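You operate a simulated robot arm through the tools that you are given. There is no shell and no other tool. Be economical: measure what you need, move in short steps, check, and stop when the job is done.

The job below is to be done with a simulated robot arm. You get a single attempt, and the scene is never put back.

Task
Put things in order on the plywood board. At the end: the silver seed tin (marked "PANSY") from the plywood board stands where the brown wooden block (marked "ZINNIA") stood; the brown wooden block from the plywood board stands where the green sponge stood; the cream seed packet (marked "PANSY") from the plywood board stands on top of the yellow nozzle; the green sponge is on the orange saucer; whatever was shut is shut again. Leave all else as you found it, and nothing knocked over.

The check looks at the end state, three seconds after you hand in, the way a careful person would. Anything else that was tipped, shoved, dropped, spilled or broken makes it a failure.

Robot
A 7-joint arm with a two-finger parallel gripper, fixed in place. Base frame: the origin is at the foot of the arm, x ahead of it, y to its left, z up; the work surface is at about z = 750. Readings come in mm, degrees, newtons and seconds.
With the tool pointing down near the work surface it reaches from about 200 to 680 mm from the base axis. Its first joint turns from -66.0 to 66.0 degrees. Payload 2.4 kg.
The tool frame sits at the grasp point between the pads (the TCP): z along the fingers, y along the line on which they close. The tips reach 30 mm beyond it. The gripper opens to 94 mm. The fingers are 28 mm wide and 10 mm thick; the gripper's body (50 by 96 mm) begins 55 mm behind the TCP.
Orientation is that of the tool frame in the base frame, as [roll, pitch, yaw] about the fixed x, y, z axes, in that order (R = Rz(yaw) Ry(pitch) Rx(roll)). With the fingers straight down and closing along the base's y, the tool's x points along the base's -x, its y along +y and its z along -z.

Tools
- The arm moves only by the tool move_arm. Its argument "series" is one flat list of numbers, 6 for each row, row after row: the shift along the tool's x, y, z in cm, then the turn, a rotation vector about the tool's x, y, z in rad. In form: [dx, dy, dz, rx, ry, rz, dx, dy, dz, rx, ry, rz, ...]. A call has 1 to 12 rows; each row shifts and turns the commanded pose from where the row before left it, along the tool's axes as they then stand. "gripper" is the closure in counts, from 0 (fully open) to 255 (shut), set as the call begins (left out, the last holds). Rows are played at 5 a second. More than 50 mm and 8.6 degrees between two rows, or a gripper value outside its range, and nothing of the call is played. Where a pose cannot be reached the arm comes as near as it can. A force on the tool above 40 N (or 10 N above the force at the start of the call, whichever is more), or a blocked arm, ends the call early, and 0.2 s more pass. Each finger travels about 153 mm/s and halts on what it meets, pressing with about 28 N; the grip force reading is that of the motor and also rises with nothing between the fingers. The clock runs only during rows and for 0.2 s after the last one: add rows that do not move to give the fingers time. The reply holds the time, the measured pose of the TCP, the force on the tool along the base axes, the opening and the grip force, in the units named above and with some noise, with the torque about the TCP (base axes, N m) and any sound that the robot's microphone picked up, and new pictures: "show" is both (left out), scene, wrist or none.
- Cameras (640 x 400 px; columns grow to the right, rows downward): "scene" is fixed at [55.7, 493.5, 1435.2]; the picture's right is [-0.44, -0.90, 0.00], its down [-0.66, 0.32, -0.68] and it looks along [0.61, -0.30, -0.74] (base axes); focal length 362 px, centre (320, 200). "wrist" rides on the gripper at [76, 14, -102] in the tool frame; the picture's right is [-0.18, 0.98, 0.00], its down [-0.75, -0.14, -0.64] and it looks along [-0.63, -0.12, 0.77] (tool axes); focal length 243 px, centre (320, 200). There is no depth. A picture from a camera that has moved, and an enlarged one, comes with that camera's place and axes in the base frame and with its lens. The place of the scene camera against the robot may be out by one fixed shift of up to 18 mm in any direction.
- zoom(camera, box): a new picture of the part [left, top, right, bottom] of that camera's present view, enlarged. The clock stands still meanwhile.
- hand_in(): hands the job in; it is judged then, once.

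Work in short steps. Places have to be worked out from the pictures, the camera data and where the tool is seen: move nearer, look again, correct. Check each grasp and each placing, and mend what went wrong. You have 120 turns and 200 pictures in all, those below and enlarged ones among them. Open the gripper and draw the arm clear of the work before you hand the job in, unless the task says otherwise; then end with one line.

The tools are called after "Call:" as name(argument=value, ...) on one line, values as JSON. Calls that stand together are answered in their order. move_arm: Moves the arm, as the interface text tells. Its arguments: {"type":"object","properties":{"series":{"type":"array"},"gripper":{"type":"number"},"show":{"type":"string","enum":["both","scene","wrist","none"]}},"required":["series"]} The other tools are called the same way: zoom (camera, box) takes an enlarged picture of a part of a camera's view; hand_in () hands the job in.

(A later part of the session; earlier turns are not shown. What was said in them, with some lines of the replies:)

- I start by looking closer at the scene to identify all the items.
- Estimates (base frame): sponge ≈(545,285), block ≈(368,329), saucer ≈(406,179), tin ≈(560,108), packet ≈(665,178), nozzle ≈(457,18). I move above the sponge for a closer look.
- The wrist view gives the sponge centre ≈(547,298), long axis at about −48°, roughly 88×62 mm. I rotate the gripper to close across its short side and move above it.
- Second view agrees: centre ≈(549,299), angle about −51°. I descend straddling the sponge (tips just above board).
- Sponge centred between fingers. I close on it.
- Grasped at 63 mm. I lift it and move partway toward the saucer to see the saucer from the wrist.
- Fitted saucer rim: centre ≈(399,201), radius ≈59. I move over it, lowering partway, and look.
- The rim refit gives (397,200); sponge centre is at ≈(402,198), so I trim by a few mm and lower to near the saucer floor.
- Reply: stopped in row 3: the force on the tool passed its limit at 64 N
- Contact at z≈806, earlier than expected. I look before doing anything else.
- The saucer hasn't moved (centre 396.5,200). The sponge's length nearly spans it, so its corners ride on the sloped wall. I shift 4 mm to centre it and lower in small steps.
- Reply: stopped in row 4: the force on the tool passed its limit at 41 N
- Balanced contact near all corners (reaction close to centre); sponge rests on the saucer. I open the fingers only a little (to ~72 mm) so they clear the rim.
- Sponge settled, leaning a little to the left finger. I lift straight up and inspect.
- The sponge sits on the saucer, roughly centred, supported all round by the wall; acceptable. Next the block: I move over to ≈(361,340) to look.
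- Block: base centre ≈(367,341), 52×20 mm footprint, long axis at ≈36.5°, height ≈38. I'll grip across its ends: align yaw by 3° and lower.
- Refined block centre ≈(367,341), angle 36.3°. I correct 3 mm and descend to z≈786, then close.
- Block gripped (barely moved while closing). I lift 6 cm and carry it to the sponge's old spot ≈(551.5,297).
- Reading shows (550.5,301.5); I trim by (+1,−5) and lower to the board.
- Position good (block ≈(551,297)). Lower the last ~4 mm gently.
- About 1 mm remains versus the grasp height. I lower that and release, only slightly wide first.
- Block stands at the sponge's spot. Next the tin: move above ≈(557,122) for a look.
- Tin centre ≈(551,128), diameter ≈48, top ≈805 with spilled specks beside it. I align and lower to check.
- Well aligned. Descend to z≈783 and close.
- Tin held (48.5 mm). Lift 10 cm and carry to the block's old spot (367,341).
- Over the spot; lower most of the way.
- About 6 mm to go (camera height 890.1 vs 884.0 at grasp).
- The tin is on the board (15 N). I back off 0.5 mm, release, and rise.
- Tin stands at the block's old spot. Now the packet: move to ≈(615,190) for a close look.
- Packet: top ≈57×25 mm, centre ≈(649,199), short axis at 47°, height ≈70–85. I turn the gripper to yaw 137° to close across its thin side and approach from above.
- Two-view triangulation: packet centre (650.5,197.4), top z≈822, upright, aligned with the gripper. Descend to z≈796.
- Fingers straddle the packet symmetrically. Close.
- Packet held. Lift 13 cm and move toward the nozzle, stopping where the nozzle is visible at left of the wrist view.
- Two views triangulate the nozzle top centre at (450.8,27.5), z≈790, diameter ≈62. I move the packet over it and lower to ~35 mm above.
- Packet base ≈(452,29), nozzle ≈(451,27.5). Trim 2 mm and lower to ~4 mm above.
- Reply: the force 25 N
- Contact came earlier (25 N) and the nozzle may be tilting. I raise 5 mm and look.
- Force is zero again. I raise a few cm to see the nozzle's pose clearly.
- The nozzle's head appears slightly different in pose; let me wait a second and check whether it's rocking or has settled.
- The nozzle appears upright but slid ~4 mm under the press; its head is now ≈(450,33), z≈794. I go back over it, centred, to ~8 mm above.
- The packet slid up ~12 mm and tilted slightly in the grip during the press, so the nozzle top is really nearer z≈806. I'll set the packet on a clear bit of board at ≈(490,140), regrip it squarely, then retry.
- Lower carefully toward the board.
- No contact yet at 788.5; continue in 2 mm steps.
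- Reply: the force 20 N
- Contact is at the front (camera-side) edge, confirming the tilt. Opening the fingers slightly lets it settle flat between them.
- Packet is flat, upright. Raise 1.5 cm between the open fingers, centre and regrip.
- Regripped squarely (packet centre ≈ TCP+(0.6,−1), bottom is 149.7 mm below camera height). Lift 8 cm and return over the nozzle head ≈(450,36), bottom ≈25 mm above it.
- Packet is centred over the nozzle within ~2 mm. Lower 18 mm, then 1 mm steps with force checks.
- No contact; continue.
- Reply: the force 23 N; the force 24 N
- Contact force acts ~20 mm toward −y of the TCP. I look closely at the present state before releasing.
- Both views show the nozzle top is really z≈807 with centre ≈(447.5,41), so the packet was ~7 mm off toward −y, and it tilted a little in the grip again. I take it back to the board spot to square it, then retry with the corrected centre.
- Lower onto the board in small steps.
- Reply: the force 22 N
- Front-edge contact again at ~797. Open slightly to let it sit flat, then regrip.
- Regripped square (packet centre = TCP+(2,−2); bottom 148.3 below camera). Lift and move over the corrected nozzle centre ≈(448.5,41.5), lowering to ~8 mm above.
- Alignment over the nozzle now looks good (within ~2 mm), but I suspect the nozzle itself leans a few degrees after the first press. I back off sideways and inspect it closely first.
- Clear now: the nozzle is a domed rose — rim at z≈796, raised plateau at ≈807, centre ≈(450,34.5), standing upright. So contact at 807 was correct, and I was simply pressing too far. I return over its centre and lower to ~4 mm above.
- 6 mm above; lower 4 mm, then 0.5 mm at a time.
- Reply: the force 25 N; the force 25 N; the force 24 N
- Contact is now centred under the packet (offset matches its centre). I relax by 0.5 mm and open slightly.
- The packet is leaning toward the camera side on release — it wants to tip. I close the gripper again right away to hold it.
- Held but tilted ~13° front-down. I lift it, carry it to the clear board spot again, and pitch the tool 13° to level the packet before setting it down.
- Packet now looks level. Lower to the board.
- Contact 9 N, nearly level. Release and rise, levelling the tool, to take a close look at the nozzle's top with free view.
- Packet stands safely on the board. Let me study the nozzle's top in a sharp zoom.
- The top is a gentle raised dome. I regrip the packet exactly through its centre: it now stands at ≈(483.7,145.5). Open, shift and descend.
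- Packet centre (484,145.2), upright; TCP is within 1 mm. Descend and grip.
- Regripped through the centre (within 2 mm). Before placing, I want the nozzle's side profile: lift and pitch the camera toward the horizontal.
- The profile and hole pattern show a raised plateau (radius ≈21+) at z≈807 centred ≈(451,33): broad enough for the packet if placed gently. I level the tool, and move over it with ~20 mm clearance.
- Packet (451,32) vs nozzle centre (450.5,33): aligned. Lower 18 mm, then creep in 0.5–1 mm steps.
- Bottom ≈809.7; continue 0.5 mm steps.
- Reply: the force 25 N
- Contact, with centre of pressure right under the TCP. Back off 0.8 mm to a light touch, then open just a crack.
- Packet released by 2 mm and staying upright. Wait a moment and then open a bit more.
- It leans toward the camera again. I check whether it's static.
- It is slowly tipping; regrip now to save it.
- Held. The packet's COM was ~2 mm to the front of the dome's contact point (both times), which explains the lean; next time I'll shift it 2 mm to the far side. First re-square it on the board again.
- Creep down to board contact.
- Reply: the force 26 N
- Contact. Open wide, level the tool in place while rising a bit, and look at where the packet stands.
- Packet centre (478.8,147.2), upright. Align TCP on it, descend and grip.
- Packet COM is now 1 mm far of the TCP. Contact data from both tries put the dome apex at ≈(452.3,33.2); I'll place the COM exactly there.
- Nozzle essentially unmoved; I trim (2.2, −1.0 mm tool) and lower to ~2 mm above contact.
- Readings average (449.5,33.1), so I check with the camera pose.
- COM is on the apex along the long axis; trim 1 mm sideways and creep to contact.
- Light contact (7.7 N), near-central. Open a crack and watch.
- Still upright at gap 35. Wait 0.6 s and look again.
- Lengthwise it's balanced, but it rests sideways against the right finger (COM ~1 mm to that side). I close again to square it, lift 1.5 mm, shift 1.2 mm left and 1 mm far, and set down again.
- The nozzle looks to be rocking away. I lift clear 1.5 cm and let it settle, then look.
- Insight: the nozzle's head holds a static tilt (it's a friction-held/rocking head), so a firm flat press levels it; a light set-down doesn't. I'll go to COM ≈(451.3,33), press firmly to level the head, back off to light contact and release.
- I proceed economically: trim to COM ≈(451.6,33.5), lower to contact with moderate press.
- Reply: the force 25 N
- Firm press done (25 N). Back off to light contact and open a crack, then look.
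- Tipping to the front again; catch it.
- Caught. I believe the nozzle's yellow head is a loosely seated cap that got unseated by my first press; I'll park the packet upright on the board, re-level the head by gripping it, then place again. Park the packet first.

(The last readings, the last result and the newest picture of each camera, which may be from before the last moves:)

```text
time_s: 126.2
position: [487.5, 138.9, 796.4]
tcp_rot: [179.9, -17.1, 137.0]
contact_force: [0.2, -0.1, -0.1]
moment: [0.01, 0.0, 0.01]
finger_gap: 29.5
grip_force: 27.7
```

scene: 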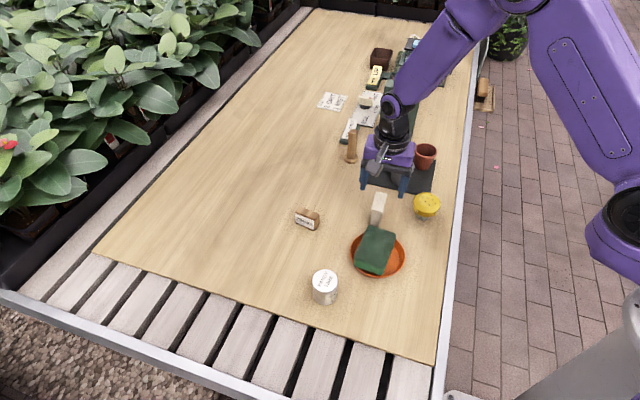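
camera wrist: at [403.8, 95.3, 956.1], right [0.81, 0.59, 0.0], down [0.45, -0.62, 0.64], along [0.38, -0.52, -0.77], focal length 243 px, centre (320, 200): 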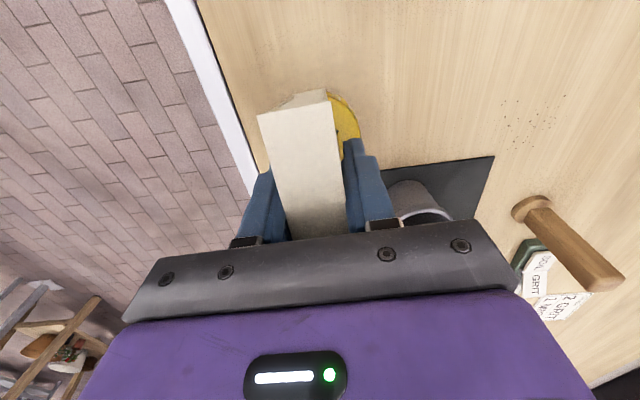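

Call:
move_arm(series=[-0.06, 0, 0.2, 0, 0, 0, 0, 0, 0, 0, 0, 0], show="none")

Call:
move_arm(series=[-0.04, 0, 0.13, 0, 0, 0, 0, 0, 0, 0, 0, 0], show="none")

Call:
move_arm(series=[0, 0, 0, 0, 0, 0, 0, 0, 0, 0, 0, 0, 0, 0, 0, 0, 0, 0, 1.18, 0, -3.82, 0, 0, 0, 1.18, 0, -3.82, 0, 0, 0, 0, 0, 0, 0, -0.1, 0, 0, 0, 0, 0, -0.1, 0, 0, 0, 0, 0, -0.1, 0, 0, 0, 0, 0, 0, 0], gripper=0, show="wrist")

```text
time_s: 126.8
position: [489.2, 140.1, 794.4]
tcp_rot: [179.8, -17.0, 137.0]
contact_force: [-0.6, 0.6, 1.3]
moment: [-0.02, 0.02, 0.02]
finger_gap: 29.4
grip_force: 28.1
```

```text
time_s: 127.4
position: [488.1, 139.6, 794.2]
tcp_rot: [179.8, -17.1, 137.0]
contact_force: [-3.4, -0.1, 18.6]
moment: [-0.13, 0.02, -0.01]
finger_gap: 29.2
grip_force: 27.5
```

```text
time_s: 129.4
position: [487.3, 138.8, 873.0]
tcp_rot: [179.9, 0.1, 137.0]
contact_force: [-0.1, -0.1, 0.3]
moment: [-0.01, -0.02, 0.05]
finger_gap: 94.1
grip_force: 0.0
camera wrist: at [442.8, 201.3, 974.1], right [0.81, 0.59, 0.0], down [0.45, -0.62, 0.64], along [0.38, -0.52, -0.77], focal length 243 px, centre (320, 200)
```

wrist: 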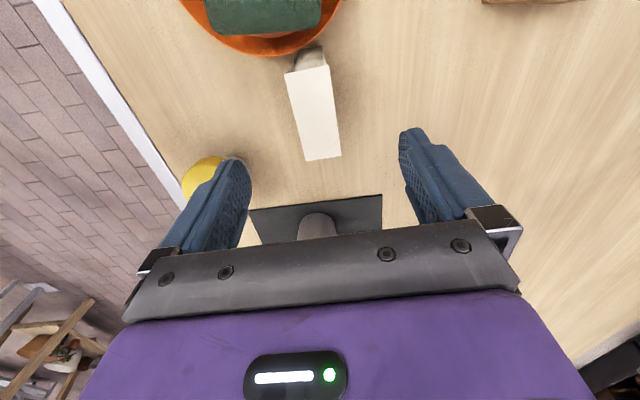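

Packet is parked upright at ≈(476,151). Move over the nozzle with the open gripper and look.

Call:
move_arm(series=[-1.53, -3.5, 0, 0, 0, 0, -1.53, -3.5, 0, 0, 0, 0, -1.53, -3.5, 0, 0, 0, 0, 0, 0, 0, 0, 0, 0], show="none")

Call:
zoom(camera="wrist", box=[220, 60, 420, 210])

Call:
zoom(camera="scene", box=[394, 164, 462, 224])

```text
time_s: 130.4
position: [447.9, 33.4, 870.6]
tcp_rot: [179.9, 0.0, 136.9]
contact_force: [0.6, -0.9, 0.5]
moment: [0.02, 0.03, 0.01]
finger_gap: 94.2
grip_force: 0.1
```

```text
2.67 times, centred on (320, 135) of wrist
camera zoom: at [402.8, 95.5, 973.1], right [0.81, 0.59, 0.0], down [0.45, -0.62, 0.64], along [0.38, -0.52, -0.77], focal length 647 px, centre (320, 373)
```

zoom: 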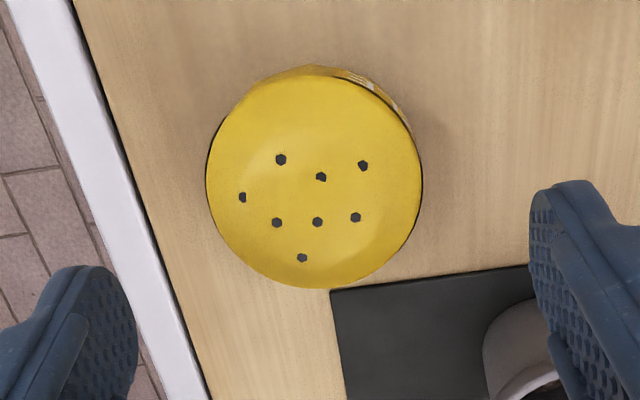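

```text
6.67 times, centred on (428, 194) of scene
camera zoom: at [55.7, 493.5, 1435.2], right [-0.44, -0.9, 0.0], down [-0.66, 0.32, -0.68], along [0.61, -0.3, -0.74], focal length 2415 px, centre (-400, 240)
```

zoom: 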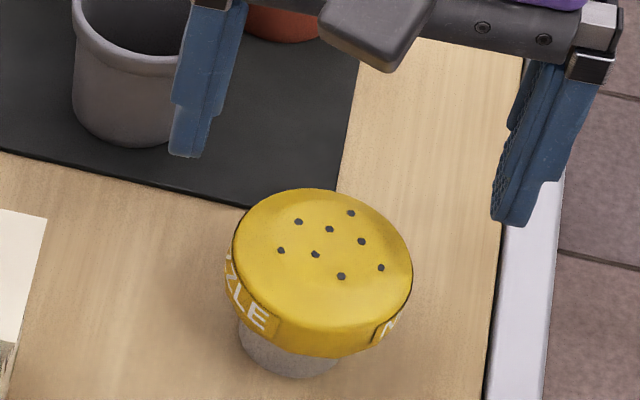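

The nozzle has settled back level at ≈(446.6,31.3) (it shifted ~4 mm, which explains the last failure). I fetch the packet again for a light, well-centred set-down.

Call:
move_arm(series=[2.02, 3.49, 0, 0, 0, 0, 2.02, 3.49, 0, 0, 0, 0, 2.02, 3.49, 0, 0, 0, 0, 0, 0, 2.8, 0, 0, 0, 0, 0, 0, 0, 0, 0], show="none")

Call:
zoom(camera="wrist", box=[240, 60, 440, 210])

```text
time_s: 131.6
position: [475.7, 150.4, 845.0]
tcp_rot: [179.8, 0.0, 137.0]
contact_force: [-0.3, 0.5, -1.0]
moment: [0.0, -0.01, 0.0]
finger_gap: 94.3
grip_force: 0.1
```

```text
2.67 times, centred on (340, 135) of wrist
camera zoom: at [429.7, 211.8, 947.3], right [0.81, 0.59, 0.0], down [0.45, -0.62, 0.64], along [0.38, -0.52, -0.77], focal length 647 px, centre (267, 373)
```

zoom: 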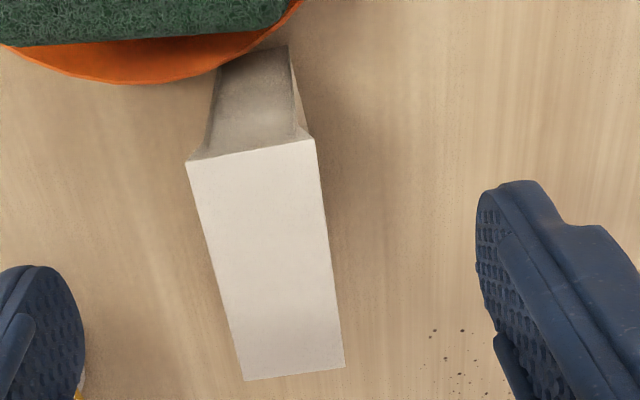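

Packet centre (475.9,151.2). Align, descend, grip, lift and carry over the nozzle target (448.4,29.6).

Call:
move_arm(series=[0.08, 0.13, 2.4, 0, 0, 0, 0, 0, 2.4, 0, 0, 0, 0, 0, 0, 0, 0, 0], show="none")

Call:
move_arm(series=[0, 0, 0, 0, 0, 0, 0, 0, 0, 0, 0, 0, 0, 0, 0, 0, 0, 0, 0, 0, 0, 0, 0, 0], gripper=255, show="none")

Call:
zoom(camera="wrist", box=[240, 80, 400, 200])

Call:
move_arm(series=[0, 0, -2, 0, 0, 0, 0, 0, -3, 0, 0, 0, 0, 0, -3, 0, 0, 0, -2.1, -3.59, 0, 0, 0, 0, -2.1, -3.59, 0, 0, 0, 0, -2.1, -3.59, 0, 0, 0, 0, 0, 0, 0.5, 0, 0, 0, 0, 0, 0, 0, 0, 0], show="none")

Call:
zoom(camera="wrist", box=[240, 80, 400, 200])

```text
time_s: 132.4
position: [475.0, 152.7, 796.6]
tcp_rot: [179.7, 0.0, 136.8]
contact_force: [-0.1, 0.9, 0.1]
moment: [-0.02, 0.01, 0.0]
finger_gap: 93.8
grip_force: 0.0
```

```text
time_s: 133.4
position: [475.3, 151.4, 797.1]
tcp_rot: [-180.0, 0.1, 136.9]
contact_force: [-0.1, -0.4, -0.7]
moment: [-0.01, -0.01, -0.02]
finger_gap: 29.1
grip_force: 28.2
```

```text
3.33 times, centred on (320, 140) of wrist
camera zoom: at [429.1, 214.2, 899.0], right [0.81, 0.59, 0.0], down [0.45, -0.62, 0.64], along [0.38, -0.52, -0.77], focal length 809 px, centre (320, 400)
```

zoom: 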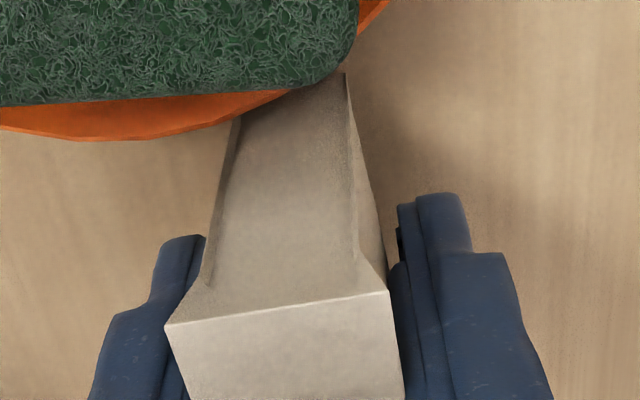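

```text
time_s: 135.2
position: [448.5, 30.6, 873.2]
tcp_rot: [179.9, 0.1, 136.8]
contact_force: [0.5, -0.3, 0.4]
moment: [-0.04, -0.03, 0.02]
finger_gap: 29.5
grip_force: 27.8
```

```text
3.33 times, centred on (320, 140) of wrist
camera zoom: at [403.1, 92.1, 974.7], right [0.81, 0.59, 0.0], down [0.45, -0.62, 0.64], along [0.38, -0.52, -0.77], focal length 809 px, centre (320, 400)
```

zoom: 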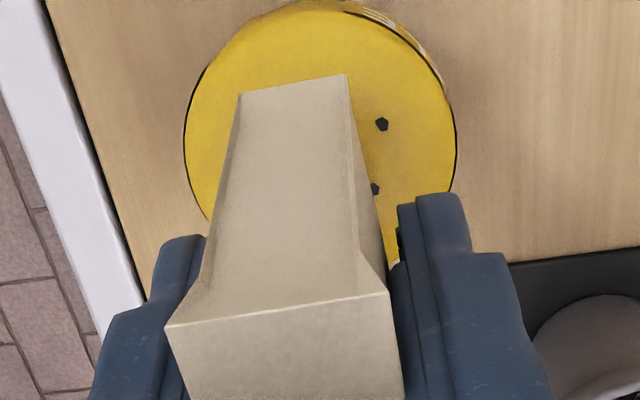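

COM is 3.9 mm far / 1 mm right of the nozzle centre; trim to +2.5 / 0 and creep to first light contact.

Call:
move_arm(series=[0.14, -0.07, 0.8, 0, 0, 0, 0, 0, 0.6, 0, 0, 0, 0, 0, 0, 0, 0, 0], show="none")

Call:
move_arm(series=[0, 0, 0.08, 0, 0, 0, 0, 0, 0, 0, 0, 0], show="none")

Call:
move_arm(series=[0, 0, 0.06, 0, 0, 0, 0, 0, 0, 0, 0, 0], show="none")

Call:
move_arm(series=[0, 0, 0.06, 0, 0, 0, 0, 0, 0, 0, 0, 0], show="none")

```text
time_s: 136.0
position: [448.0, 29.7, 857.5]
tcp_rot: [179.8, 0.1, 136.9]
contact_force: [0.0, 0.2, 0.5]
moment: [-0.01, 0.03, 0.01]
finger_gap: 29.2
grip_force: 28.4
```

```text
time_s: 136.6
position: [447.8, 29.3, 855.0]
tcp_rot: [179.8, 0.2, 136.9]
contact_force: [-0.1, -0.1, 0.8]
moment: [-0.01, 0.0, 0.02]
finger_gap: 29.6
grip_force: 28.0
```

```text
time_s: 137.2
position: [449.2, 29.4, 855.8]
tcp_rot: [179.9, 0.0, 136.9]
contact_force: [-1.4, 0.4, 11.1]
moment: [0.03, 0.07, 0.01]
finger_gap: 29.4
grip_force: 28.5
```

```text
time_s: 137.8
position: [448.0, 29.2, 856.6]
tcp_rot: [179.8, 0.1, 136.9]
contact_force: [0.5, 0.1, 19.0]
moment: [-0.02, -0.1, 0.03]
finger_gap: 29.4
grip_force: 27.9
```

CoP ≈ COM within ~1 mm now. Back off slightly and open very gradually.

Call:
move_arm(series=[0, 0, -0.06, 0, 0, 0, 0, 0, 0, 0, 0, 0], show="none")

Call:
move_arm(series=[0, 0, 0, 0, 0, 0, 0, 0, 0, 0, 0, 0], gripper=165, show="none")

Call:
zoom(camera="wrist", box=[240, 80, 400, 200])

```text
time_s: 138.4
position: [448.1, 29.5, 857.3]
tcp_rot: [179.9, 0.0, 136.8]
contact_force: [2.1, -0.2, 11.0]
moment: [-0.05, -0.05, -0.02]
finger_gap: 29.5
grip_force: 28.0
```

```text
time_s: 139.0
position: [447.7, 30.2, 857.0]
tcp_rot: [179.9, 0.0, 136.9]
contact_force: [0.1, -0.1, -0.7]
moment: [-0.02, -0.02, 0.0]
finger_gap: 33.2
grip_force: 0.1
```

```text
3.33 times, centred on (320, 140) of wrist
camera zoom: at [402.8, 92.2, 957.9], right [0.81, 0.59, 0.0], down [0.45, -0.62, 0.64], along [0.38, -0.52, -0.77], focal length 809 px, centre (320, 400)
```

zoom: 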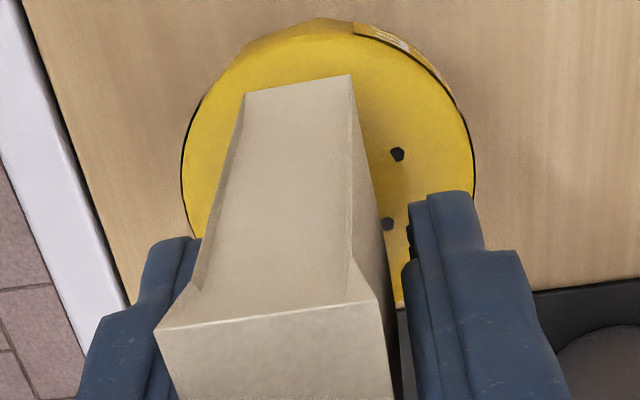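

Nearly balanced: upright lengthwise, ~2° sideways. Wait and open a little more.

Call:
move_arm(series=[0, 0, 0, 0, 0, 0, 0, 0, 0, 0, 0, 0, 0, 0, 0, 0, 0, 0], gripper=150, show="none")

Call:
zoom(camera="wrist", box=[240, 80, 400, 200])

```text
time_s: 139.8
position: [447.0, 29.7, 856.9]
tcp_rot: [179.9, 0.1, 136.9]
contact_force: [0.2, -0.3, 0.4]
moment: [0.01, 0.01, 0.02]
finger_gap: 38.4
grip_force: 0.1
```

```text
3.33 times, centred on (320, 140) of wrist
camera zoom: at [403.0, 92.2, 958.0], right [0.81, 0.59, 0.0], down [0.45, -0.62, 0.64], along [0.38, -0.52, -0.77], focal length 809 px, centre (320, 400)
```

zoom: 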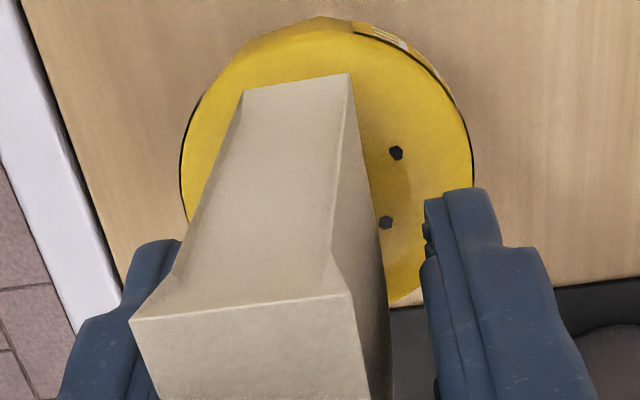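

Lengthwise balanced; sideways it leans left (last time at +1.6 mm it leaned right). I regrip, shift 0.7 mm right, and release again.

Call:
move_arm(series=[0, 0, 0, 0, 0, 0, 0, 0, 0, 0, 0, 0, 0, 0, 0, 0, 0, 0], gripper=255, show="none")

Call:
move_arm(series=[0, 0, -0.1, 0, 0, 0, 0, 0.07, 0, 0, 0, 0, 0, 0, 0, 0, 0, 0], show="none")

Call:
move_arm(series=[0, 0, 0.1, 0, 0, 0, 0, 0, 0, 0, 0, 0], show="none")

Call:
move_arm(series=[0, 0, 0.05, 0, 0, 0, 0, 0, 0, 0, 0, 0], show="none")

```text
time_s: 140.6
position: [447.2, 29.9, 856.5]
tcp_rot: [179.8, 0.1, 136.9]
contact_force: [0.0, 0.2, 0.0]
moment: [-0.01, -0.01, -0.01]
finger_gap: 29.3
grip_force: 28.1
```

```text
time_s: 141.4
position: [449.0, 30.4, 856.6]
tcp_rot: [179.9, -0.1, 136.9]
contact_force: [0.8, 0.4, -1.1]
moment: [-0.01, 0.02, 0.0]
finger_gap: 29.3
grip_force: 27.8
```

```text
time_s: 142.0
position: [449.0, 29.0, 856.9]
tcp_rot: [179.9, 0.2, 136.9]
contact_force: [0.1, 0.2, -0.1]
moment: [0.01, 0.01, 0.01]
finger_gap: 29.6
grip_force: 27.9
```

```text
time_s: 142.6
position: [449.0, 28.7, 856.5]
tcp_rot: [179.8, 0.1, 136.9]
contact_force: [-0.2, -0.1, 10.1]
moment: [0.06, 0.05, 0.01]
finger_gap: 29.1
grip_force: 28.4
```

Call:
move_arm(series=[0, 0, 0.05, 0, 0, 0, 0, 0, 0, 0, 0, 0], show="none")

Call:
move_arm(series=[0, 0, -0.05, 0, 0, 0, 0, 0, 0, 0, 0, 0], show="none")

Call:
move_arm(series=[0, 0, 0, 0, 0, 0, 0, 0, 0, 0, 0, 0, 0, 0, 0, 0, 0, 0], gripper=160, show="none")

Call:
zoom(camera="wrist", box=[240, 80, 400, 200])

```text
time_s: 143.2
position: [451.5, 29.3, 854.9]
tcp_rot: [179.7, 0.0, 137.0]
contact_force: [-0.1, 0.2, 15.7]
moment: [0.03, 0.04, 0.0]
finger_gap: 29.3
grip_force: 28.3
```

```text
time_s: 143.8
position: [449.1, 28.2, 855.7]
tcp_rot: [179.8, 0.0, 136.9]
contact_force: [0.3, -0.9, 14.4]
moment: [0.0, -0.01, 0.01]
finger_gap: 29.2
grip_force: 28.0
```

```text
time_s: 144.6
position: [449.2, 28.9, 856.1]
tcp_rot: [179.9, 0.0, 136.9]
contact_force: [-0.3, -0.7, 1.3]
moment: [0.0, 0.03, 0.01]
finger_gap: 35.1
grip_force: 0.2
```

```text
3.33 times, centred on (320, 140) of wrist
camera zoom: at [404.1, 91.2, 957.2], right [0.81, 0.59, 0.0], down [0.45, -0.62, 0.64], along [0.38, -0.52, -0.77], focal length 809 px, centre (320, 400)
```

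zoom: 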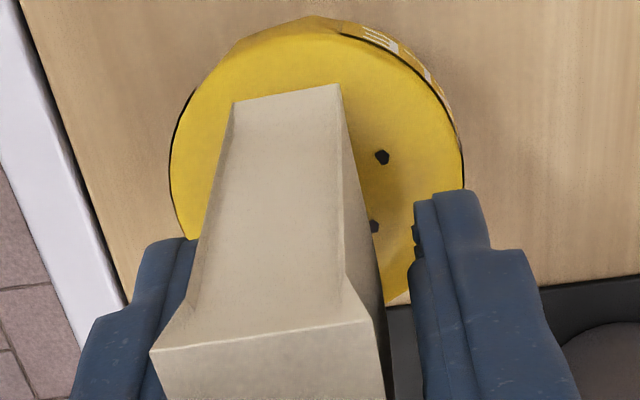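

Now it leans slightly left and far — I can fine-tune with repeated regrip–shift–release cycles. Shift 0.6 mm right, 0.8 mm front.

Call:
move_arm(series=[0, 0, 0, 0, 0, 0, 0, 0, 0, 0, 0, 0, 0, 0, 0, 0, 0, 0], gripper=255, show="none")

Call:
move_arm(series=[0, 0, -0.12, 0, 0, 0, 0.08, 0.06, 0, 0, 0, 0, 0, 0, 0.1, 0, 0, 0, 0, 0, 0.06, 0, 0, 0, 0, 0, 0, 0, 0, 0], show="none")

Call:
move_arm(series=[0, 0, 0.03, 0, 0, 0, 0, 0, 0, 0, 0, 0], show="none")

Call:
move_arm(series=[0, 0, 0, 0, 0, 0, 0, 0, 0, 0, 0, 0, 0, 0, 0, 0, 0, 0], gripper=160, show="none")

Call:
zoom(camera="wrist", box=[240, 80, 400, 200])

```text
time_s: 145.4
position: [448.9, 29.1, 855.2]
tcp_rot: [179.8, 0.1, 136.9]
contact_force: [0.2, 0.0, -0.8]
moment: [0.03, 0.0, 0.01]
finger_gap: 29.4
grip_force: 27.8
```

```text
time_s: 146.6
position: [450.3, 30.3, 855.6]
tcp_rot: [179.9, 0.1, 136.9]
contact_force: [-0.2, -0.1, 0.3]
moment: [0.0, -0.01, 0.02]
finger_gap: 29.5
grip_force: 28.3
```

```text
time_s: 147.2
position: [448.6, 30.0, 855.5]
tcp_rot: [179.9, 0.1, 136.9]
contact_force: [0.9, -0.9, 2.3]
moment: [-0.03, -0.09, 0.01]
finger_gap: 29.3
grip_force: 27.8
```

```text
time_s: 148.0
position: [447.8, 30.6, 855.4]
tcp_rot: [179.9, 0.0, 136.9]
contact_force: [0.5, 0.0, 0.2]
moment: [-0.01, 0.04, 0.01]
finger_gap: 35.5
grip_force: 0.2
```

```text
3.33 times, centred on (320, 140) of wrist
camera zoom: at [403.6, 92.4, 957.0], right [0.81, 0.59, 0.0], down [0.45, -0.62, 0.64], along [0.38, -0.52, -0.77], focal length 809 px, centre (320, 400)
```

zoom: 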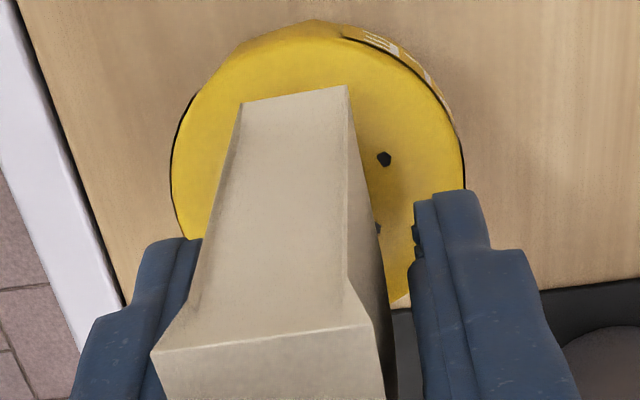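

Still leaning (only ~1.6°) onto the left finger. Shift another 1.3 mm right to bracket.

Call:
move_arm(series=[0, 0, 0, 0, 0, 0, 0, 0, 0, 0, 0, 0, 0, 0, 0, 0, 0, 0], gripper=255, show="none")

Call:
move_arm(series=[0, 0, -0.12, 0, 0, 0, 0.05, 0.13, 0, 0, 0, 0, 0, 0, 0.1, 0, 0, 0, 0, 0, 0.06, 0, 0, 0, 0, 0, 0, 0, 0, 0], show="none")

Call:
move_arm(series=[0, 0, 0.04, 0, 0, 0, 0, 0, 0, 0, 0, 0], show="none")

Call:
move_arm(series=[0, 0, 0, 0, 0, 0, 0, 0, 0, 0, 0, 0, 0, 0, 0, 0, 0, 0], gripper=150, show="none")

Call:
zoom(camera="wrist", box=[240, 80, 400, 200])

```text
time_s: 148.8
position: [449.0, 29.1, 855.9]
tcp_rot: [179.9, 0.1, 136.9]
contact_force: [0.4, 0.3, -0.3]
moment: [0.0, -0.01, 0.03]
finger_gap: 29.5
grip_force: 28.1
```

```text
time_s: 150.0
position: [449.8, 32.0, 855.8]
tcp_rot: [179.8, 0.1, 136.9]
contact_force: [1.3, 0.0, 12.9]
moment: [-0.02, -0.08, -0.03]
finger_gap: 29.6
grip_force: 28.0
```

```text
time_s: 150.6
position: [449.3, 31.4, 854.4]
tcp_rot: [179.8, 0.2, 136.8]
contact_force: [0.1, -0.6, 23.3]
moment: [-0.06, -0.01, 0.0]
finger_gap: 29.5
grip_force: 28.5
```

```text
time_s: 151.4
position: [450.4, 31.5, 853.6]
tcp_rot: [179.9, 0.0, 136.9]
contact_force: [0.1, 0.2, 1.2]
moment: [-0.02, 0.04, -0.04]
finger_gap: 38.7
grip_force: 0.1
```

```text
3.33 times, centred on (320, 140) of wrist
camera zoom: at [404.8, 93.8, 955.6], right [0.81, 0.59, 0.0], down [0.45, -0.62, 0.64], along [0.38, -0.52, -0.77], focal length 809 px, centre (320, 400)
```

zoom: 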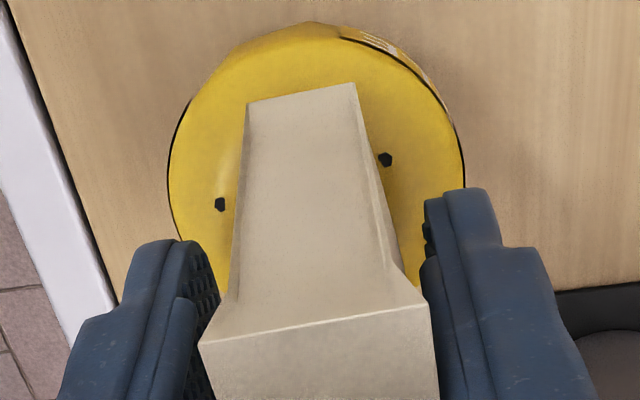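

It flips right; so balance lies between. Shift back 0.6 mm left.

Call:
move_arm(series=[0, 0, 0, 0, 0, 0, 0, 0, 0, 0, 0, 0, 0, 0, 0, 0, 0, 0], gripper=255, show="none")

Call:
move_arm(series=[0, 0, -0.15, 0, 0, 0, 0, -0.06, 0, 0, 0, 0, 0, 0, 0.1, 0, 0, 0, 0, 0, 0.05, 0, 0, 0, 0, 0, 0, 0, 0, 0], show="none")

Call:
move_arm(series=[0, 0, 0.03, 0, 0, 0, 0, 0, 0, 0, 0, 0], show="none")

Call:
move_arm(series=[0, 0, 0, 0, 0, 0, 0, 0, 0, 0, 0, 0, 0, 0, 0, 0, 0, 0], gripper=150, show="none")

Call:
zoom(camera="wrist", box=[240, 80, 400, 200])

```text
time_s: 152.2
position: [449.7, 31.7, 853.5]
tcp_rot: [179.9, 0.1, 136.8]
contact_force: [-0.2, 0.4, 0.0]
moment: [0.0, -0.01, -0.01]
finger_gap: 29.3
grip_force: 28.0
```

```text
time_s: 153.4
position: [448.9, 31.2, 853.4]
tcp_rot: [179.8, 0.1, 136.9]
contact_force: [-0.6, -1.0, -0.5]
moment: [0.01, 0.01, 0.01]
finger_gap: 29.6
grip_force: 28.6
```

```text
time_s: 154.0
position: [449.9, 31.6, 854.9]
tcp_rot: [179.8, 0.1, 136.8]
contact_force: [0.7, -0.4, 0.9]
moment: [-0.03, -0.03, -0.03]
finger_gap: 29.7
grip_force: 28.3
```

```text
time_s: 154.8
position: [449.0, 31.4, 854.8]
tcp_rot: [179.8, 0.1, 136.9]
contact_force: [0.7, 0.4, 0.3]
moment: [0.01, 0.02, -0.01]
finger_gap: 38.7
grip_force: 0.1
```

```text
3.33 times, centred on (320, 140) of wrist
camera zoom: at [404.1, 93.6, 955.9], right [0.81, 0.59, 0.0], down [0.45, -0.62, 0.64], along [0.38, -0.52, -0.77], focal length 809 px, centre (320, 400)
```

zoom: 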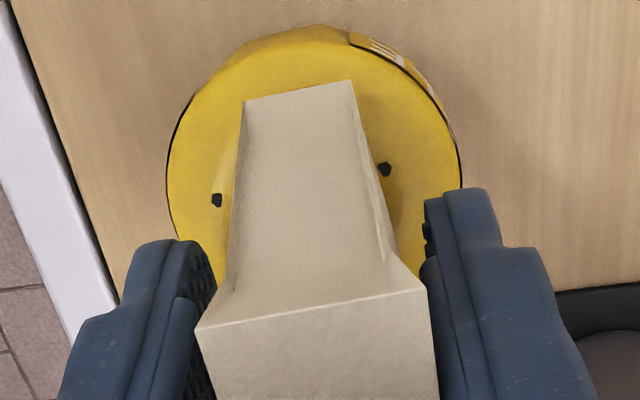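

Still right. Shift a further 0.5 mm left.

Call:
move_arm(series=[0, 0, 0, 0, 0, 0, 0, 0, 0, 0, 0, 0, 0, 0, 0, 0, 0, 0], gripper=255, show="none")

Call:
move_arm(series=[0, 0, -0.12, 0, 0, 0, 0, -0.05, 0, 0, 0, 0, 0, 0, 0.1, 0, 0, 0, 0, 0, 0.06, 0, 0, 0, 0, 0, 0, 0, 0, 0], show="none")

Call:
move_arm(series=[0, 0, 0.03, 0, 0, 0, 0, 0, 0, 0, 0, 0], show="none")

Call:
move_arm(series=[0, 0, 0, 0, 0, 0, 0, 0, 0, 0, 0, 0, 0, 0, 0, 0, 0, 0], gripper=150, show="none")

Call:
zoom(camera="wrist", box=[240, 80, 400, 200])

```text
time_s: 155.6
position: [448.7, 30.6, 853.8]
tcp_rot: [179.9, 0.0, 136.9]
contact_force: [0.4, 0.0, 2.9]
moment: [-0.01, 0.01, -0.02]
finger_gap: 29.3
grip_force: 28.5
```

```text
time_s: 156.8
position: [449.4, 30.4, 854.0]
tcp_rot: [179.8, 0.1, 136.9]
contact_force: [0.0, -0.6, 6.5]
moment: [0.0, 0.04, 0.02]
finger_gap: 29.2
grip_force: 27.9
```

```text
time_s: 157.4
position: [448.3, 30.9, 854.5]
tcp_rot: [179.9, 0.1, 136.9]
contact_force: [-0.1, -0.5, 8.8]
moment: [0.01, 0.02, -0.03]
finger_gap: 29.5
grip_force: 27.9
```

```text
time_s: 158.2
position: [448.7, 30.1, 854.3]
tcp_rot: [179.9, -0.1, 137.0]
contact_force: [-0.5, 0.3, 0.2]
moment: [0.01, -0.07, 0.02]
finger_gap: 38.6
grip_force: 0.0
```

```text
3.33 times, centred on (320, 140) of wrist
camera zoom: at [403.7, 92.8, 955.3], right [0.81, 0.59, 0.0], down [0.45, -0.62, 0.64], along [0.38, -0.52, -0.77], focal length 809 px, centre (320, 400)
```

zoom: 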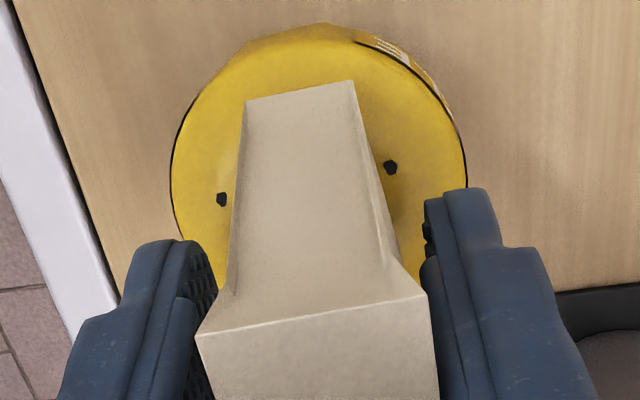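

Still resting right. Shift 0.9 mm left.

Call:
move_arm(series=[0, 0, 0, 0, 0, 0, 0, 0, 0, 0, 0, 0, 0, 0, 0, 0, 0, 0], gripper=255, show="none")

Call:
move_arm(series=[0, 0, -0.12, 0, 0, 0, 0, -0.09, 0, 0, 0, 0, 0, 0, 0.1, 0, 0, 0, 0, 0, 0.05, 0, 0, 0, 0, 0, 0, 0, 0, 0], show="none")

Call:
move_arm(series=[0, 0, 0.03, 0, 0, 0, 0, 0, 0, 0, 0, 0], show="none")

Call:
move_arm(series=[0, 0, 0, 0, 0, 0, 0, 0, 0, 0, 0, 0, 0, 0, 0, 0, 0, 0], gripper=145, show="none")

Call:
zoom(camera="wrist", box=[240, 80, 400, 200])

```text
time_s: 159.0
position: [449.0, 29.9, 854.2]
tcp_rot: [179.9, 0.1, 136.9]
contact_force: [0.7, -0.4, 1.5]
moment: [0.03, 0.0, -0.02]
finger_gap: 29.2
grip_force: 27.6
```

```text
time_s: 160.2
position: [448.6, 29.3, 853.8]
tcp_rot: [179.8, 0.1, 136.9]
contact_force: [0.8, 0.3, 11.6]
moment: [0.02, 0.03, -0.01]
finger_gap: 29.5
grip_force: 27.9
```

```text
time_s: 160.8
position: [449.5, 30.1, 852.8]
tcp_rot: [179.8, 0.2, 136.9]
contact_force: [-0.6, 0.3, 23.2]
moment: [0.07, 0.07, 0.02]
finger_gap: 29.4
grip_force: 27.7
```

```text
time_s: 161.6
position: [447.1, 29.8, 852.9]
tcp_rot: [179.9, 0.0, 136.8]
contact_force: [-0.5, -0.1, -0.4]
moment: [0.01, 0.03, 0.02]
finger_gap: 40.5
grip_force: 0.1
```

```text
3.33 times, centred on (320, 140) of wrist
camera zoom: at [403.2, 92.0, 954.2], right [0.81, 0.59, 0.0], down [0.45, -0.62, 0.64], along [0.38, -0.52, -0.77], focal length 809 px, centre (320, 400)
```

zoom: 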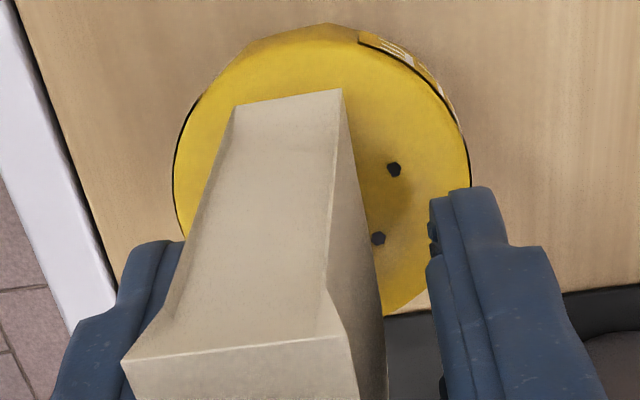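

Now it flips left: balance is in between. Shift 0.45 mm right.

Call:
move_arm(series=[0, 0, 0, 0, 0, 0, 0, 0, 0, 0, 0, 0, 0, 0, 0, 0, 0, 0], gripper=255, show="none")

Call:
move_arm(series=[0, 0, -0.12, 0, 0, 0, 0.05, 0.045, 0, 0, 0, 0, 0, 0, 0.1, 0, 0, 0, 0, 0, 0.05, 0, 0, 0, 0, 0, 0, 0, 0, 0], show="none")

Call:
move_arm(series=[0, 0, 0.03, 0, 0, 0, 0, 0, 0, 0, 0, 0], show="none")

Call:
move_arm(series=[0, 0, 0, 0, 0, 0, 0, 0, 0, 0, 0, 0, 0, 0, 0, 0, 0, 0], gripper=150, show="none")

Call:
zoom(camera="wrist", box=[240, 80, 400, 200])

```text
time_s: 162.4
position: [448.6, 28.8, 852.8]
tcp_rot: [179.9, 0.1, 136.9]
contact_force: [-0.3, -0.5, 0.0]
moment: [0.04, -0.02, 0.05]
finger_gap: 29.6
grip_force: 27.8
```

```text
time_s: 163.6
position: [449.3, 29.9, 853.1]
tcp_rot: [179.9, 0.1, 137.0]
contact_force: [0.5, -0.6, -0.3]
moment: [0.04, 0.03, 0.05]
finger_gap: 29.3
grip_force: 28.0
```

```text
time_s: 164.2
position: [448.7, 30.6, 852.3]
tcp_rot: [179.9, 0.1, 137.0]
contact_force: [-0.2, 1.0, 4.7]
moment: [-0.02, 0.01, 0.02]
finger_gap: 29.4
grip_force: 28.0
```

```text
time_s: 165.0
position: [449.2, 30.4, 851.3]
tcp_rot: [179.8, 0.0, 137.0]
contact_force: [-0.7, -0.3, 0.0]
moment: [0.0, 0.01, 0.02]
finger_gap: 38.5
grip_force: 0.0
```

```text
3.33 times, centred on (320, 140) of wrist
camera zoom: at [403.5, 92.7, 953.9], right [0.81, 0.59, 0.0], down [0.45, -0.62, 0.64], along [0.38, -0.52, -0.77], focal length 809 px, centre (320, 400)
```

zoom: 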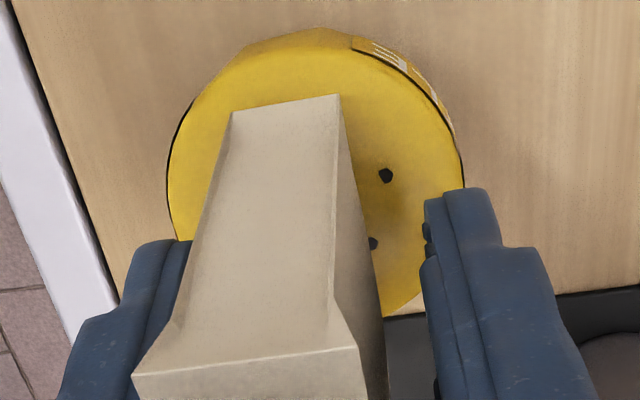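

Still left by ~2.5°, and slightly far. Shift 0.3 mm right, 0.8 mm front.

Call:
move_arm(series=[0, 0, 0, 0, 0, 0, 0, 0, 0, 0, 0, 0, 0, 0, 0, 0, 0, 0], gripper=255, show="none")

Call:
move_arm(series=[0, 0, -0.12, 0, 0, 0, 0.08, 0.03, 0, 0, 0, 0, 0, 0, 0.1, 0, 0, 0, 0, 0, 0.05, 0, 0, 0, 0, 0, 0, 0, 0, 0], show="none")

Call:
move_arm(series=[0, 0, 0.05, 0, 0, 0, 0, 0, 0, 0, 0, 0], show="none")

Call:
move_arm(series=[0, 0, 0, 0, 0, 0, 0, 0, 0, 0, 0, 0, 0, 0, 0, 0, 0, 0], gripper=145, show="none")

Call:
zoom(camera="wrist", box=[240, 80, 400, 200])

```text
time_s: 165.8
position: [448.1, 30.4, 852.9]
tcp_rot: [179.8, 0.1, 136.8]
contact_force: [-0.5, -1.3, 0.6]
moment: [-0.01, -0.01, 0.02]
finger_gap: 29.6
grip_force: 27.6
```

```text
time_s: 167.0
position: [447.2, 30.8, 851.4]
tcp_rot: [179.8, 0.0, 136.9]
contact_force: [1.1, 0.0, 3.3]
moment: [0.02, 0.0, 0.02]
finger_gap: 29.5
grip_force: 27.8
```

```text
time_s: 167.6
position: [447.6, 30.3, 851.7]
tcp_rot: [179.8, 0.2, 136.9]
contact_force: [1.4, -0.9, 14.6]
moment: [-0.08, -0.12, -0.01]
finger_gap: 29.5
grip_force: 27.7
```

```text
time_s: 168.4
position: [446.8, 31.5, 849.2]
tcp_rot: [179.9, 0.0, 137.0]
contact_force: [0.6, -0.8, -0.1]
moment: [-0.01, -0.01, 0.02]
finger_gap: 40.5
grip_force: 0.2
```

```text
3.33 times, centred on (320, 140) of wrist
camera zoom: at [401.8, 93.2, 952.7], right [0.81, 0.59, 0.0], down [0.45, -0.62, 0.64], along [0.38, -0.52, -0.77], focal length 809 px, centre (320, 400)
```

zoom: 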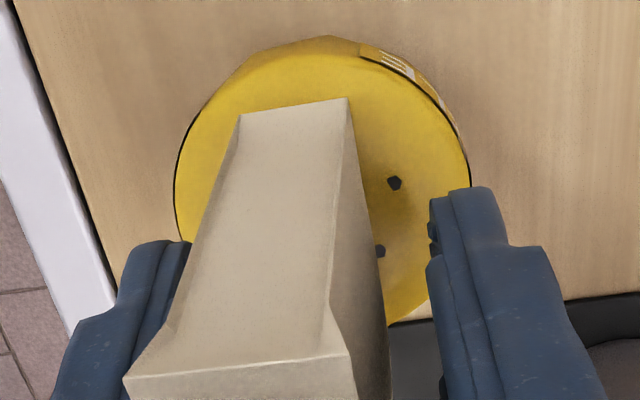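

Left again; shift 0.4 mm right.

Call:
move_arm(series=[0, 0, 0, 0, 0, 0, 0, 0, 0, 0, 0, 0, 0, 0, 0, 0, 0, 0], gripper=255, show="none")

Call:
move_arm(series=[0, 0, -0.12, 0, 0, 0, 0.05, 0.045, 0, 0, 0, 0, 0, 0, 0.1, 0, 0, 0, 0, 0, 0.05, 0, 0, 0, 0, 0, 0, 0, 0, 0], show="none")

Call:
move_arm(series=[0, 0, 0.05, 0, 0, 0, 0, 0, 0, 0, 0, 0], show="none")

Call:
move_arm(series=[0, 0, 0, 0, 0, 0, 0, 0, 0, 0, 0, 0, 0, 0, 0, 0, 0, 0], gripper=145, show="none")

Call:
zoom(camera="wrist", box=[240, 80, 400, 200])

```text
time_s: 169.2
position: [446.4, 31.7, 851.8]
tcp_rot: [179.9, 0.0, 136.9]
contact_force: [0.2, 0.3, -1.3]
moment: [0.01, -0.03, 0.01]
finger_gap: 29.4
grip_force: 27.7
```

```text
time_s: 170.4
position: [448.0, 32.4, 850.4]
tcp_rot: [179.9, 0.1, 137.0]
contact_force: [0.6, -0.9, 6.7]
moment: [-0.01, -0.08, 0.03]
finger_gap: 29.4
grip_force: 27.7
```

```text
time_s: 171.0
position: [447.7, 32.0, 850.3]
tcp_rot: [179.8, 0.1, 136.8]
contact_force: [1.7, -0.6, 13.0]
moment: [-0.06, -0.07, -0.03]
finger_gap: 29.3
grip_force: 28.2
```

```text
time_s: 171.8
position: [447.0, 32.8, 849.7]
tcp_rot: [179.9, 0.0, 136.9]
contact_force: [0.2, -0.5, 0.3]
moment: [-0.02, 0.0, 0.0]
finger_gap: 40.6
grip_force: 0.0
```

```text
3.33 times, centred on (320, 140) of wrist
camera zoom: at [402.7, 94.7, 951.8], right [0.81, 0.59, 0.0], down [0.45, -0.62, 0.64], along [0.38, -0.52, -0.77], focal length 809 px, centre (320, 400)
5 turns are left
```

zoom: 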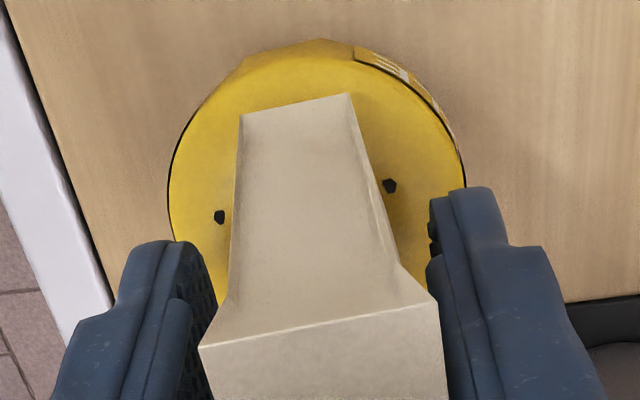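

Flipped right; balance within 0.4 mm. Shift back 0.2 mm left.

Call:
move_arm(series=[0, 0, 0, 0, 0, 0, 0, 0, 0, 0, 0, 0, 0, 0, 0, 0, 0, 0], gripper=255, show="none")

Call:
move_arm(series=[0, 0, -0.12, 0, 0, 0, 0, -0.02, 0, 0, 0, 0, 0, 0, 0.1, 0, 0, 0, 0, 0, 0.05, 0, 0, 0, 0, 0, 0, 0, 0, 0], show="none")

Call:
move_arm(series=[0, 0, 0.05, 0, 0, 0, 0, 0, 0, 0, 0, 0], show="none")

Call:
move_arm(series=[0, 0, 0, 0, 0, 0, 0, 0, 0, 0, 0, 0, 0, 0, 0, 0, 0, 0], gripper=145, show="none")

Call:
zoom(camera="wrist", box=[240, 80, 400, 200])

```text
time_s: 172.6
position: [448.2, 31.0, 850.3]
tcp_rot: [179.9, 0.2, 136.9]
contact_force: [0.4, -0.2, 0.2]
moment: [-0.01, 0.0, -0.02]
finger_gap: 29.3
grip_force: 27.6
```

```text
time_s: 173.8
position: [445.9, 30.9, 850.5]
tcp_rot: [179.9, 0.1, 136.9]
contact_force: [-0.4, 0.1, 0.3]
moment: [-0.02, -0.02, 0.03]
finger_gap: 29.5
grip_force: 27.9
```

```text
time_s: 174.4
position: [447.7, 31.3, 849.3]
tcp_rot: [179.8, 0.1, 137.0]
contact_force: [-0.8, 1.7, 14.4]
moment: [0.09, 0.07, 0.0]
finger_gap: 29.1
grip_force: 28.0
```

```text
time_s: 175.2
position: [447.4, 31.3, 848.8]
tcp_rot: [179.9, 0.0, 136.9]
contact_force: [0.4, -0.5, 0.8]
moment: [0.0, 0.0, 0.0]
finger_gap: 40.6
grip_force: 0.0
```

```text
3.33 times, centred on (320, 140) of wrist
camera zoom: at [402.0, 93.2, 950.8], right [0.81, 0.59, 0.0], down [0.45, -0.62, 0.64], along [0.38, -0.52, -0.77], focal length 809 px, centre (320, 400)
4 turns are left
```

zoom: 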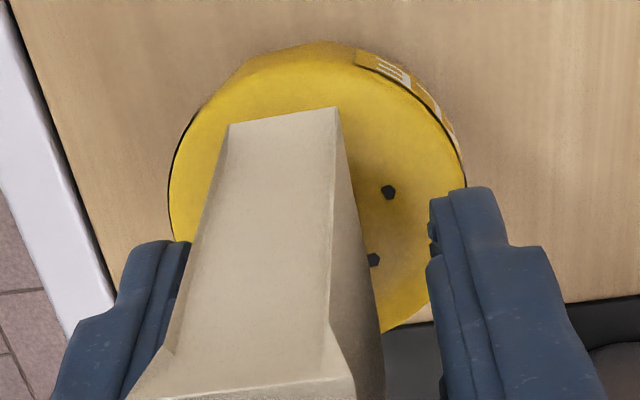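

Left again. One last fine step (0.12 mm right) with a very slow opening.

Call:
move_arm(series=[0, 0, 0, 0, 0, 0, 0, 0, 0, 0, 0, 0, 0, 0, 0, 0, 0, 0], gripper=255, show="none")

Call:
move_arm(series=[0, 0, -0.12, 0, 0, 0, 0.06, 0.012, 0, 0, 0, 0, 0, 0, 0.1, 0, 0, 0, 0, 0, 0.05, 0, 0, 0, 0, 0, 0.05, 0, 0, 0, 0, 0, 0, 0, 0, 0], show="none")

Call:
move_arm(series=[0, 0, 0, 0, 0, 0, 0, 0, 0, 0, 0, 0], gripper=170, show="none")

Call:
move_arm(series=[0, 0, 0, 0, 0, 0, 0, 0, 0, 0, 0, 0, 0, 0, 0, 0, 0, 0], gripper=145, show="none")

Call:
zoom(camera="wrist", box=[240, 80, 400, 200])

```text
time_s: 176.0
position: [447.3, 30.0, 848.9]
tcp_rot: [179.8, 0.1, 136.9]
contact_force: [-0.1, 0.8, 2.1]
moment: [0.06, 0.03, 0.0]
finger_gap: 29.3
grip_force: 27.7
```

```text
time_s: 177.4
position: [447.6, 32.7, 849.1]
tcp_rot: [179.8, 0.1, 136.9]
contact_force: [0.4, -0.6, 6.2]
moment: [-0.05, -0.03, -0.01]
finger_gap: 29.3
grip_force: 28.0
```

```text
time_s: 178.0
position: [447.3, 31.8, 848.3]
tcp_rot: [179.9, -0.1, 136.9]
contact_force: [-0.6, -0.4, -0.5]
moment: [-0.02, 0.0, 0.04]
finger_gap: 31.2
grip_force: 0.0
```

```text
time_s: 178.8
position: [447.7, 33.0, 850.2]
tcp_rot: [180.0, 0.1, 136.9]
contact_force: [0.8, 0.9, 0.0]
moment: [-0.02, -0.03, 0.04]
finger_gap: 40.9
grip_force: 0.0
```

```text
3.33 times, centred on (320, 140) of wrist
camera zoom: at [402.1, 95.1, 950.4], right [0.81, 0.59, 0.0], down [0.45, -0.62, 0.64], along [0.38, -0.52, -0.77], focal length 809 px, centre (320, 400)
3 turns are left
```

zoom: 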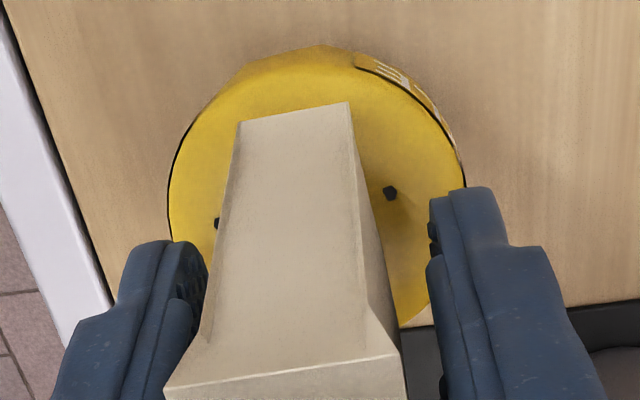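

Now it stands upright, free of both fingers (not touching either side). Open fully and lift straight away, gently.

Call:
move_arm(series=[0, 0, 0, 0, 0, 0, 0, 0, 0, 0, 0, 0, 0, 0, -1, 0, 0, 0, 0, 0, -2, 0, 0, 0, 0, 0, -3, 0, 0, 0, 0, 0, -4, 0, 0, 0, 0, 0, -4, 0, 0, 0, 0, 0, 0, 0, 0, 0], gripper=0, show="scene")

```text
time_s: 180.6
position: [447.6, 33.9, 987.4]
tcp_rot: [179.8, 0.0, 137.0]
contact_force: [0.2, -0.5, 0.2]
moment: [0.01, 0.03, 0.01]
finger_gap: 94.1
grip_force: 0.1
2 turns are left
```

scene: 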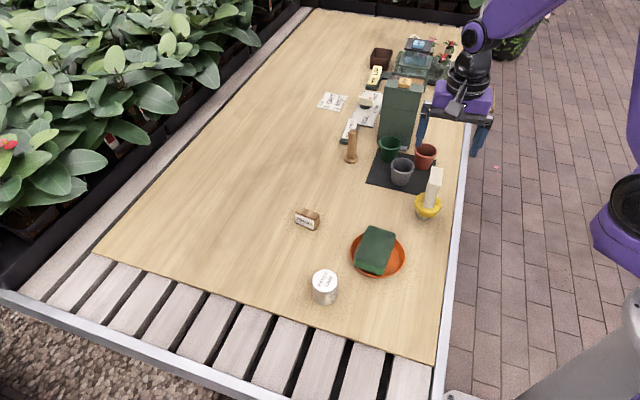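

The packet stands upright on the nozzle, with the gripper open and the arm clear. The tin, block and sponge are at their targets, so I hand in.

Call:
hand_in()

```text
The job is handed in.
```

In the last picture the tin was on the block's old spot, the block on the sponge's old spot, the sponge on the saucer (a little tilted against its rim) and the packet upright on the nozzle, but that packet only just balances and the nozzle moved a few mm and tilts easily after I pressed on it; nothing shut was opened.
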